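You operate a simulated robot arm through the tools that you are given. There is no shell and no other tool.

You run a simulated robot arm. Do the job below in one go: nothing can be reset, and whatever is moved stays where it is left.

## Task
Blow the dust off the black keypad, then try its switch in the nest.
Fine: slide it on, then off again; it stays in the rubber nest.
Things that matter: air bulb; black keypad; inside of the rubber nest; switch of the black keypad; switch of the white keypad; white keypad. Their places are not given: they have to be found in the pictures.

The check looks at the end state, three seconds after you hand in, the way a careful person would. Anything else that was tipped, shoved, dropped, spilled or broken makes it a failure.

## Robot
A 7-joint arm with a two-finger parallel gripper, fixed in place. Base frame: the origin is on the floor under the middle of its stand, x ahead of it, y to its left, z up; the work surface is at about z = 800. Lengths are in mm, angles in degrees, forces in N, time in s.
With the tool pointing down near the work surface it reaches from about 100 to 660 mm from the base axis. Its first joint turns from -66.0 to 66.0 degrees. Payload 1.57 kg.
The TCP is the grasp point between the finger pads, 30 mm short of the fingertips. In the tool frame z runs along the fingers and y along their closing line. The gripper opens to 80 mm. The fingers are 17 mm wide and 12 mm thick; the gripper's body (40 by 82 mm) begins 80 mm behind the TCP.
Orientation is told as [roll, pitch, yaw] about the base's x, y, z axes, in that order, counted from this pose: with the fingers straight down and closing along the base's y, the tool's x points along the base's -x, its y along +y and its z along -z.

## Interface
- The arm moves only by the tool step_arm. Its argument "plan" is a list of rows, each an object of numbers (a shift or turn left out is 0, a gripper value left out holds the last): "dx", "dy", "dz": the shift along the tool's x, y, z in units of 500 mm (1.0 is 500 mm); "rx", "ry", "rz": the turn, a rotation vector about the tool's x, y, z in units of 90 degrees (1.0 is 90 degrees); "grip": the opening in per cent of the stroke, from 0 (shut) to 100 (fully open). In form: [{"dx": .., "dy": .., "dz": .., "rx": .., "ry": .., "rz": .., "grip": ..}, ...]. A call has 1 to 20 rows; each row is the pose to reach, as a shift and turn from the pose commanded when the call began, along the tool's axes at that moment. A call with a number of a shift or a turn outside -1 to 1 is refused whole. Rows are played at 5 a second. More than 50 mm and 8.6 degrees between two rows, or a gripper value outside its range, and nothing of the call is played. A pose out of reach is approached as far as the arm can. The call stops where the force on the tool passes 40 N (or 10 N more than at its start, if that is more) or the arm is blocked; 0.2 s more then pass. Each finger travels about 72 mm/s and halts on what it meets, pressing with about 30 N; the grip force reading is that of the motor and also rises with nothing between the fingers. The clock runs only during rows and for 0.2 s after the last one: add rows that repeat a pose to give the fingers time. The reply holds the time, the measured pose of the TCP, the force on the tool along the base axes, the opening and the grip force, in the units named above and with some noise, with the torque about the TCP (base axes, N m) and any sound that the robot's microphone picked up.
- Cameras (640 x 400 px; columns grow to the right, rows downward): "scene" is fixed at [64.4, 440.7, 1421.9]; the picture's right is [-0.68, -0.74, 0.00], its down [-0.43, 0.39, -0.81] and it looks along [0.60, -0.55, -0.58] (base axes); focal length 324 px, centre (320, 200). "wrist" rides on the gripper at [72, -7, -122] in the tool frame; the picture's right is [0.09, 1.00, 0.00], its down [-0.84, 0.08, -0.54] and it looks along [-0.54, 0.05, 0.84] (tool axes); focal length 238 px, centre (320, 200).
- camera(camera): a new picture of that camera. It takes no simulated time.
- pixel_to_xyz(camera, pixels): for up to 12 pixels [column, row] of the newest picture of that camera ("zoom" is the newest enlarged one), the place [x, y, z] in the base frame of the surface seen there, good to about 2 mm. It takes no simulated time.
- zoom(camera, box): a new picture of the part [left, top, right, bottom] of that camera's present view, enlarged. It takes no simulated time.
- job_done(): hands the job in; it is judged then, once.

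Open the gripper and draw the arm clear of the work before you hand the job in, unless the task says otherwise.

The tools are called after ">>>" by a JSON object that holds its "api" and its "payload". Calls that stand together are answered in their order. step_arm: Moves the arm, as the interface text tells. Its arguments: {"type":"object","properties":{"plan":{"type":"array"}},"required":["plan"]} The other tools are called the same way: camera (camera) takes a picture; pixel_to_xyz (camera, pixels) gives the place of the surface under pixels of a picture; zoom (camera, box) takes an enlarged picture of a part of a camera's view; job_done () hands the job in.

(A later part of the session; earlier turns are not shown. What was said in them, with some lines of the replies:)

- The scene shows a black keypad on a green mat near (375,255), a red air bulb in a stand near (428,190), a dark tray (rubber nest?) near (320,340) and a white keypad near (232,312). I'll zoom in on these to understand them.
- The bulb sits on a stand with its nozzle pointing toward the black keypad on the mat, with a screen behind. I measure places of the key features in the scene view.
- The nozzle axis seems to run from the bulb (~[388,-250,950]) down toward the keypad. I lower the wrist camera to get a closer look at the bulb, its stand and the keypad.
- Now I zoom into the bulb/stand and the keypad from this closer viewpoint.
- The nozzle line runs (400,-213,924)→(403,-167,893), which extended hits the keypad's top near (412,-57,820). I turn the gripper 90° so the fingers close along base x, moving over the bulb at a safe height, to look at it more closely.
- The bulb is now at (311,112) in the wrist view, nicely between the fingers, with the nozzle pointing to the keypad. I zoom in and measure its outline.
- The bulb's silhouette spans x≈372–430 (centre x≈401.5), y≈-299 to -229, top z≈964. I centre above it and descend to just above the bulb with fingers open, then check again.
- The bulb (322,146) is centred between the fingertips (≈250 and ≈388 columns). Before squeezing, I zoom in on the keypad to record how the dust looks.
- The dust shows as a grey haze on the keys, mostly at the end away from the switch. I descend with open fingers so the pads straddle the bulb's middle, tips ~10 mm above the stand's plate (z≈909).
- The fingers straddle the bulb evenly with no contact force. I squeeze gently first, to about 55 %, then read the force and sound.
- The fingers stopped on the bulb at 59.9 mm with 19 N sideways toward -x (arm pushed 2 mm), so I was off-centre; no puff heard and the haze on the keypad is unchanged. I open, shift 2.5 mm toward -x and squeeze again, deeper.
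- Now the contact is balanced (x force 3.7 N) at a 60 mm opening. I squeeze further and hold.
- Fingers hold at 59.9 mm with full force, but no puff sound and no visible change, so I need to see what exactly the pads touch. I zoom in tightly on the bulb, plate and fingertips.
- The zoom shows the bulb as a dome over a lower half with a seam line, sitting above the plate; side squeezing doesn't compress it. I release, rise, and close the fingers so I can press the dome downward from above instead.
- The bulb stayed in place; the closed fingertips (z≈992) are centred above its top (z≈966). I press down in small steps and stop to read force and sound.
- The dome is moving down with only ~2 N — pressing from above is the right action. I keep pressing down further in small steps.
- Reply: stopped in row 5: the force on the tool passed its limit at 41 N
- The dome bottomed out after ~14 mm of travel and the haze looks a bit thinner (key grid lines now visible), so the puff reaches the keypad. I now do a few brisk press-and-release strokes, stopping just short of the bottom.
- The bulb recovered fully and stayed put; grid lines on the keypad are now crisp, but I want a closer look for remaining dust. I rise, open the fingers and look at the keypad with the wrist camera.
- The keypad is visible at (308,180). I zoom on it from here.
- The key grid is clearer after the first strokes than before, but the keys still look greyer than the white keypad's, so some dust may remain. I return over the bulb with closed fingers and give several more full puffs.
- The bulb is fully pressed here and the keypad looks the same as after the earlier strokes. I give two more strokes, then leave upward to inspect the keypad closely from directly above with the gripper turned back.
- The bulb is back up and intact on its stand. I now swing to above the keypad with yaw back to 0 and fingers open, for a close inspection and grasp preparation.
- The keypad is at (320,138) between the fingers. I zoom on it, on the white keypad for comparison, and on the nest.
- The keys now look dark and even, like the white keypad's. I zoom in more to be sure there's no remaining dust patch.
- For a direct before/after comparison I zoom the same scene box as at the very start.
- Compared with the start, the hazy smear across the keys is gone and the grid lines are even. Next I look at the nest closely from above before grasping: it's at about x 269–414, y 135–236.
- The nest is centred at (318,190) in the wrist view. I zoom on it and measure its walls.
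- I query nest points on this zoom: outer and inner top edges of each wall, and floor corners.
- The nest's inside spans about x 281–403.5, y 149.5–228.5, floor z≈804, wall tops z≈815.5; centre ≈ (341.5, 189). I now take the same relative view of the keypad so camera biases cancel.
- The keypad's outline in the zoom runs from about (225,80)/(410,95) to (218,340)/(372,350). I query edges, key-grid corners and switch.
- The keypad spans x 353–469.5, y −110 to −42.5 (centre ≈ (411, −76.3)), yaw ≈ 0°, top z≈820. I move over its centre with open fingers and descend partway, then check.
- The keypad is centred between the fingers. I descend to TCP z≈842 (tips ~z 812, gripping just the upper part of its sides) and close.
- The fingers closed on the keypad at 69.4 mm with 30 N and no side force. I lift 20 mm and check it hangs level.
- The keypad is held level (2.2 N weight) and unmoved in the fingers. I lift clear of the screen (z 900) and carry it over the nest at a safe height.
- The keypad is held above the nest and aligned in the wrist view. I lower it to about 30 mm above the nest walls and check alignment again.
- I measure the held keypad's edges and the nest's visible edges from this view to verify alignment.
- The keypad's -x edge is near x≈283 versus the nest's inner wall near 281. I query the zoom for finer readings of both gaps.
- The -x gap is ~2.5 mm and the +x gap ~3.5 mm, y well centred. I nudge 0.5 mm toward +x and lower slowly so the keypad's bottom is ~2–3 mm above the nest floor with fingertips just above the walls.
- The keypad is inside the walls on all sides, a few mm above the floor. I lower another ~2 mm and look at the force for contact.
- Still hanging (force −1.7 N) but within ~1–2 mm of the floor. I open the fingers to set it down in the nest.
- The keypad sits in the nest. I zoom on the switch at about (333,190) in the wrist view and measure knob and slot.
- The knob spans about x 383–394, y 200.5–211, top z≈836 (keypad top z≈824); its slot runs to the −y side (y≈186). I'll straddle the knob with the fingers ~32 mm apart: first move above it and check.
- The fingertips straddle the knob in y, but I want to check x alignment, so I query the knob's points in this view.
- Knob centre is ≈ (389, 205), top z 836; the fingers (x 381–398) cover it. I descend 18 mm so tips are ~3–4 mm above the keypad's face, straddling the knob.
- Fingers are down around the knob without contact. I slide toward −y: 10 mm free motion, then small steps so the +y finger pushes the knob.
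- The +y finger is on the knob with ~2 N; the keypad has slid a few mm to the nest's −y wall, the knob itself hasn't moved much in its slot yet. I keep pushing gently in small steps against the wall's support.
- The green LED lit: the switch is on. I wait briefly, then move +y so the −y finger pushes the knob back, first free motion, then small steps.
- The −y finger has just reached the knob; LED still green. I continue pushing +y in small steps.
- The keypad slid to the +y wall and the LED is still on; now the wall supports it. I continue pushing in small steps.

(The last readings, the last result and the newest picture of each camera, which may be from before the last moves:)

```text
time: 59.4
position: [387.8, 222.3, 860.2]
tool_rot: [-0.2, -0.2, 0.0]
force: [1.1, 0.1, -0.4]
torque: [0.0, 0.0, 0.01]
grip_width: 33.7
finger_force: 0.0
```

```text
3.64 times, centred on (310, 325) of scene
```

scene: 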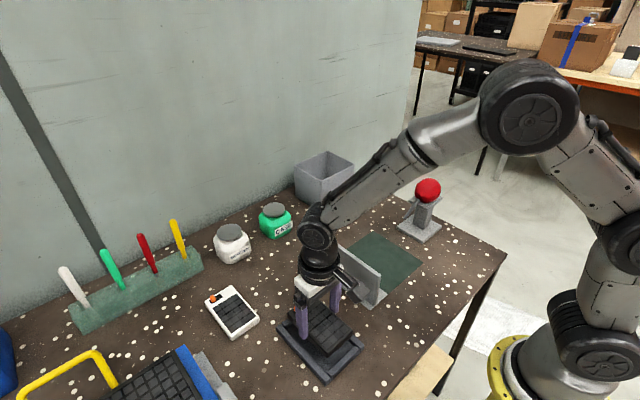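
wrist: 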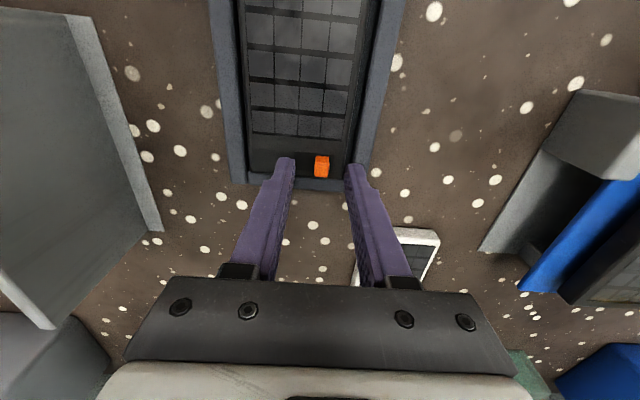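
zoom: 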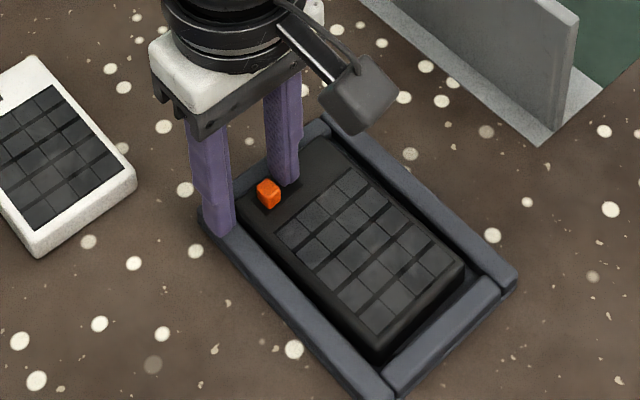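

The knob snapped back and the LED is dark: the switch is off. I rise straight up, clear of the knob, and back away to inspect.

>>> {"api": "step_arm", "payload": {"plan": [{"dy": -0.004, "dz": 0.0}, {"dy": -0.004, "dz": -0.02}, {"dy": -0.004, "dz": -0.06}, {"dy": -0.004, "dz": -0.12}, {"dy": -0.004, "dz": -0.18}, {"dx": 0.06, "dy": -0.03, "dz": -0.24, "grip": 70}, {"dx": 0.12, "dy": -0.06, "dz": -0.3, "grip": 100}, {"dx": 0.18, "dy": -0.06, "dz": -0.3}, {"dx": 0.2, "dy": -0.06, "dz": -0.3}, {"dx": 0.2, "dy": -0.06, "dz": -0.3}]}}

>>> {"api": "camera", "payload": {"camera": "wrist"}}

>>> {"api": "camera", "payload": {"camera": "scene"}}

```text
time: 61.6
position: [287.9, 191.8, 1009.0]
tool_rot: [-0.2, -0.3, 0.0]
force: [-0.1, -0.3, -0.5]
torque: [-0.01, 0.0, 0.01]
grip_width: 80.2
finger_force: 0.0
```

```text
taken
```

wrist: 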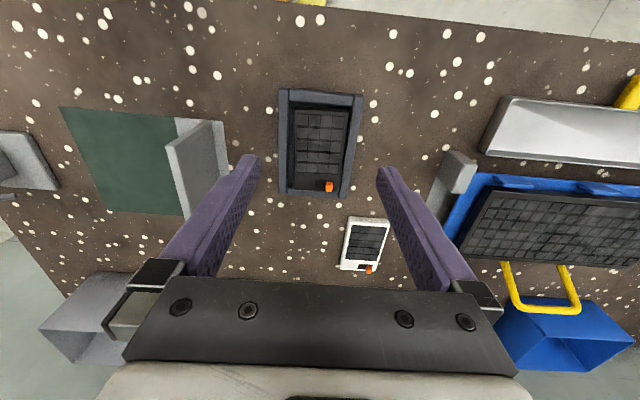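

```text
taken
```

scene: 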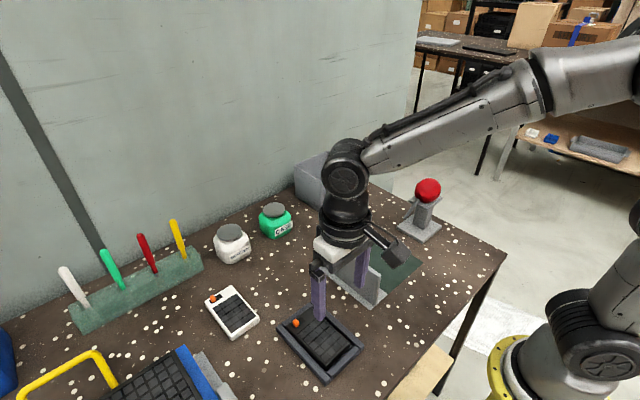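

I zoom in on the keypad in the nest and check its seating, switch state, LED, and remaining dust.

>>> {"api": "zoom", "payload": {"camera": "wrist", "box": [265, 80, 375, 205]}}

>>> {"api": "pixel_to_xyz", "payload": {"camera": "wrist", "pixels": [[299, 110], [347, 112], [293, 185], [334, 188], [320, 150], [284, 95], [358, 100], [345, 192], [283, 190], [328, 186]]}}

>>> {"api": "zoom", "payload": {"camera": "scene", "box": [265, 290, 375, 390]}}

```text
3.20 times, centred on (320, 142) of wrist
```

zoom: 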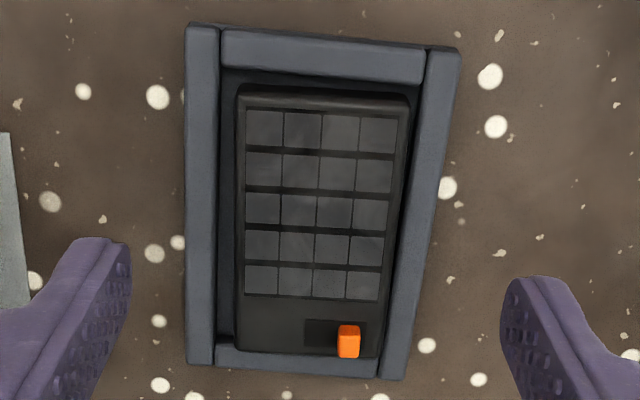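

```text
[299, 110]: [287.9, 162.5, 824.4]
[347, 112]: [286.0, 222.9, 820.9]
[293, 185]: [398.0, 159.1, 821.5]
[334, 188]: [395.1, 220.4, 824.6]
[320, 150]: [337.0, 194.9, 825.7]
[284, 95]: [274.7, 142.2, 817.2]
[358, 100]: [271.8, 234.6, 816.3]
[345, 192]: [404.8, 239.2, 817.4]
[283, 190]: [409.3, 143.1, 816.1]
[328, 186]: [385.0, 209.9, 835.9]
```

```text
4.00 times, centred on (320, 340) of scene
```

zoom: 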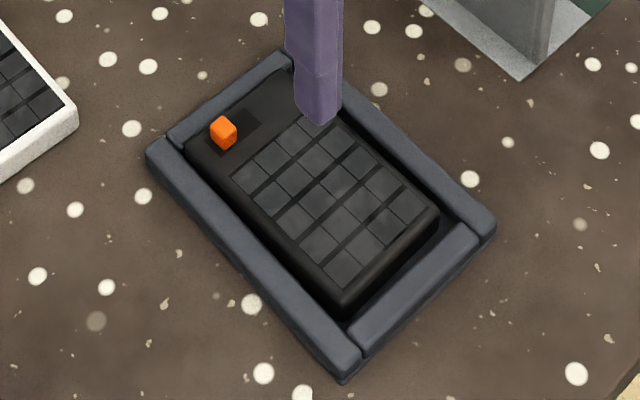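

The keypad is flat in the nest (top z 821–825 at all corners), knob on the off side, LED dark. One more close zoom on the keys to verify they are dust-free.

>>> {"api": "zoom", "payload": {"camera": "wrist", "box": [292, 104, 352, 148]}}

>>> {"api": "zoom", "payload": {"camera": "wrist", "box": [292, 140, 352, 198]}}

>>> {"api": "zoom", "payload": {"camera": "wrist", "box": [335, 210, 395, 280]}}

```text
9.09 times, centred on (322, 126) of wrist
```

zoom: 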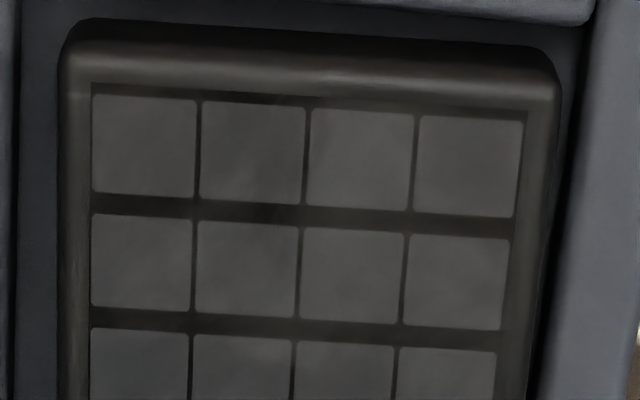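

```text
6.90 times, centred on (322, 169) of wrist
```

zoom: 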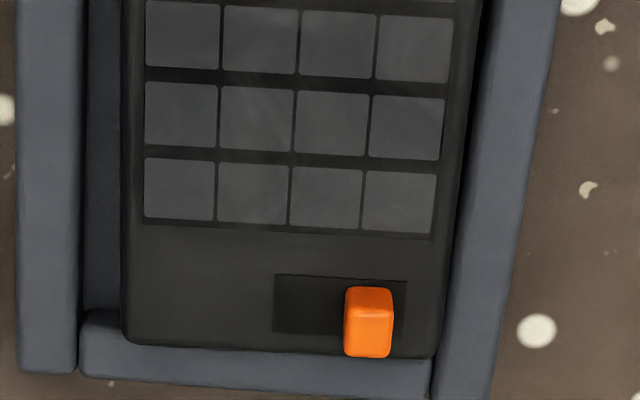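

```text
5.71 times, centred on (365, 245) of wrist
```

zoom: 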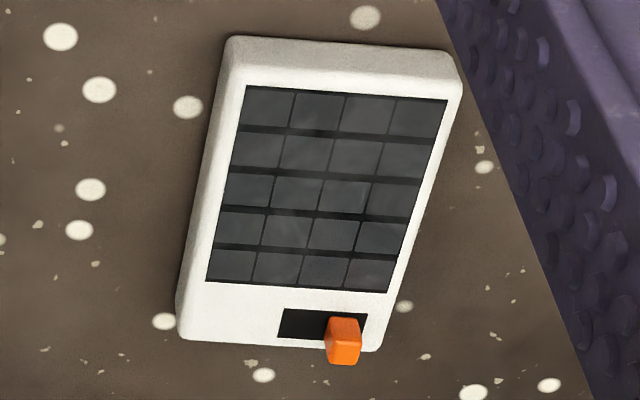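

The black keypad's keys look as clean as the white one's, LED dark. I draw the arm up and clear with the gripper open, then take a last look.

>>> {"api": "step_arm", "payload": {"plan": [{"dz": -0.06, "grip": 100}, {"dz": -0.12}, {"dz": -0.18}, {"dz": -0.24, "dy": -0.05}, {"dz": -0.3, "dy": -0.1}, {"dz": -0.36, "dy": -0.15}, {"dz": -0.4, "dy": -0.2}, {"dz": -0.4, "dy": -0.27}, {"dz": -0.4, "dy": -0.34}, {"dz": -0.4, "dy": -0.41}, {"dz": -0.4, "dy": -0.48}, {"dz": -0.4, "dy": -0.55}, {"dz": -0.4, "dy": -0.6}, {"dz": -0.4, "dy": -0.6}]}}

>>> {"api": "camera", "payload": {"camera": "scene"}}

>>> {"api": "zoom", "payload": {"camera": "scene", "box": [265, 290, 375, 390]}}

```text
time: 64.6
position: [289.3, -108.4, 1212.1]
tool_rot: [-0.2, -0.2, 0.0]
force: [0.1, -0.1, 0.0]
torque: [0.01, 0.02, -0.01]
grip_width: 80.1
finger_force: 0.2
```

```text
taken
```

scene: 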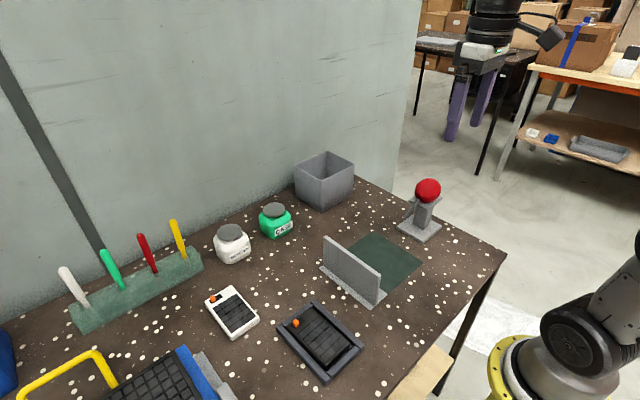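

```text
4.00 times, centred on (320, 340) of scene
```

zoom: 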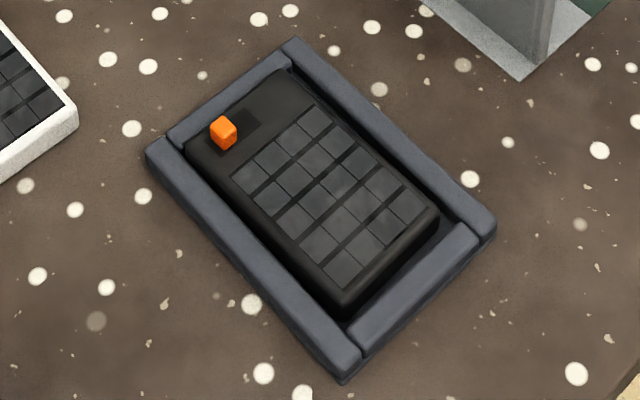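

The final view shows the keypad in the nest around (320,340), its keys looking clean, the knob on the off side and the LED dark. The bulb on its stand, the screen, the white keypad and the jars are all where they started, and the arm is clear with the gripper open, so I hand in the job.

>>> {"api": "job_done", "payload": {}}

```text
The job is handed in.
```

I blew the dust off the black keypad with the air bulb and moved the keypad into the rubber nest. There I slid its switch on and then off again.

- **Dust:** Squeezing the bulb from the sides did nothing, so I pressed it down from above, seven strokes in all. No puff was ever heard. I judged the dust gone by eye: the grey haze cleared, and the keys now look like the white keypad's.
- **Switch:** The green light came on when the switch slid over and went dark when it slid back. The keypad slid a few millimetres inside the nest each time the switch was pushed.
- **End state:** The keypad lies flat in the nest, close to the wall on the switch side. The white keypad, the bulb on its stand, the screen and everything else look unmoved. The gripper is open and the arm is clear of the work.
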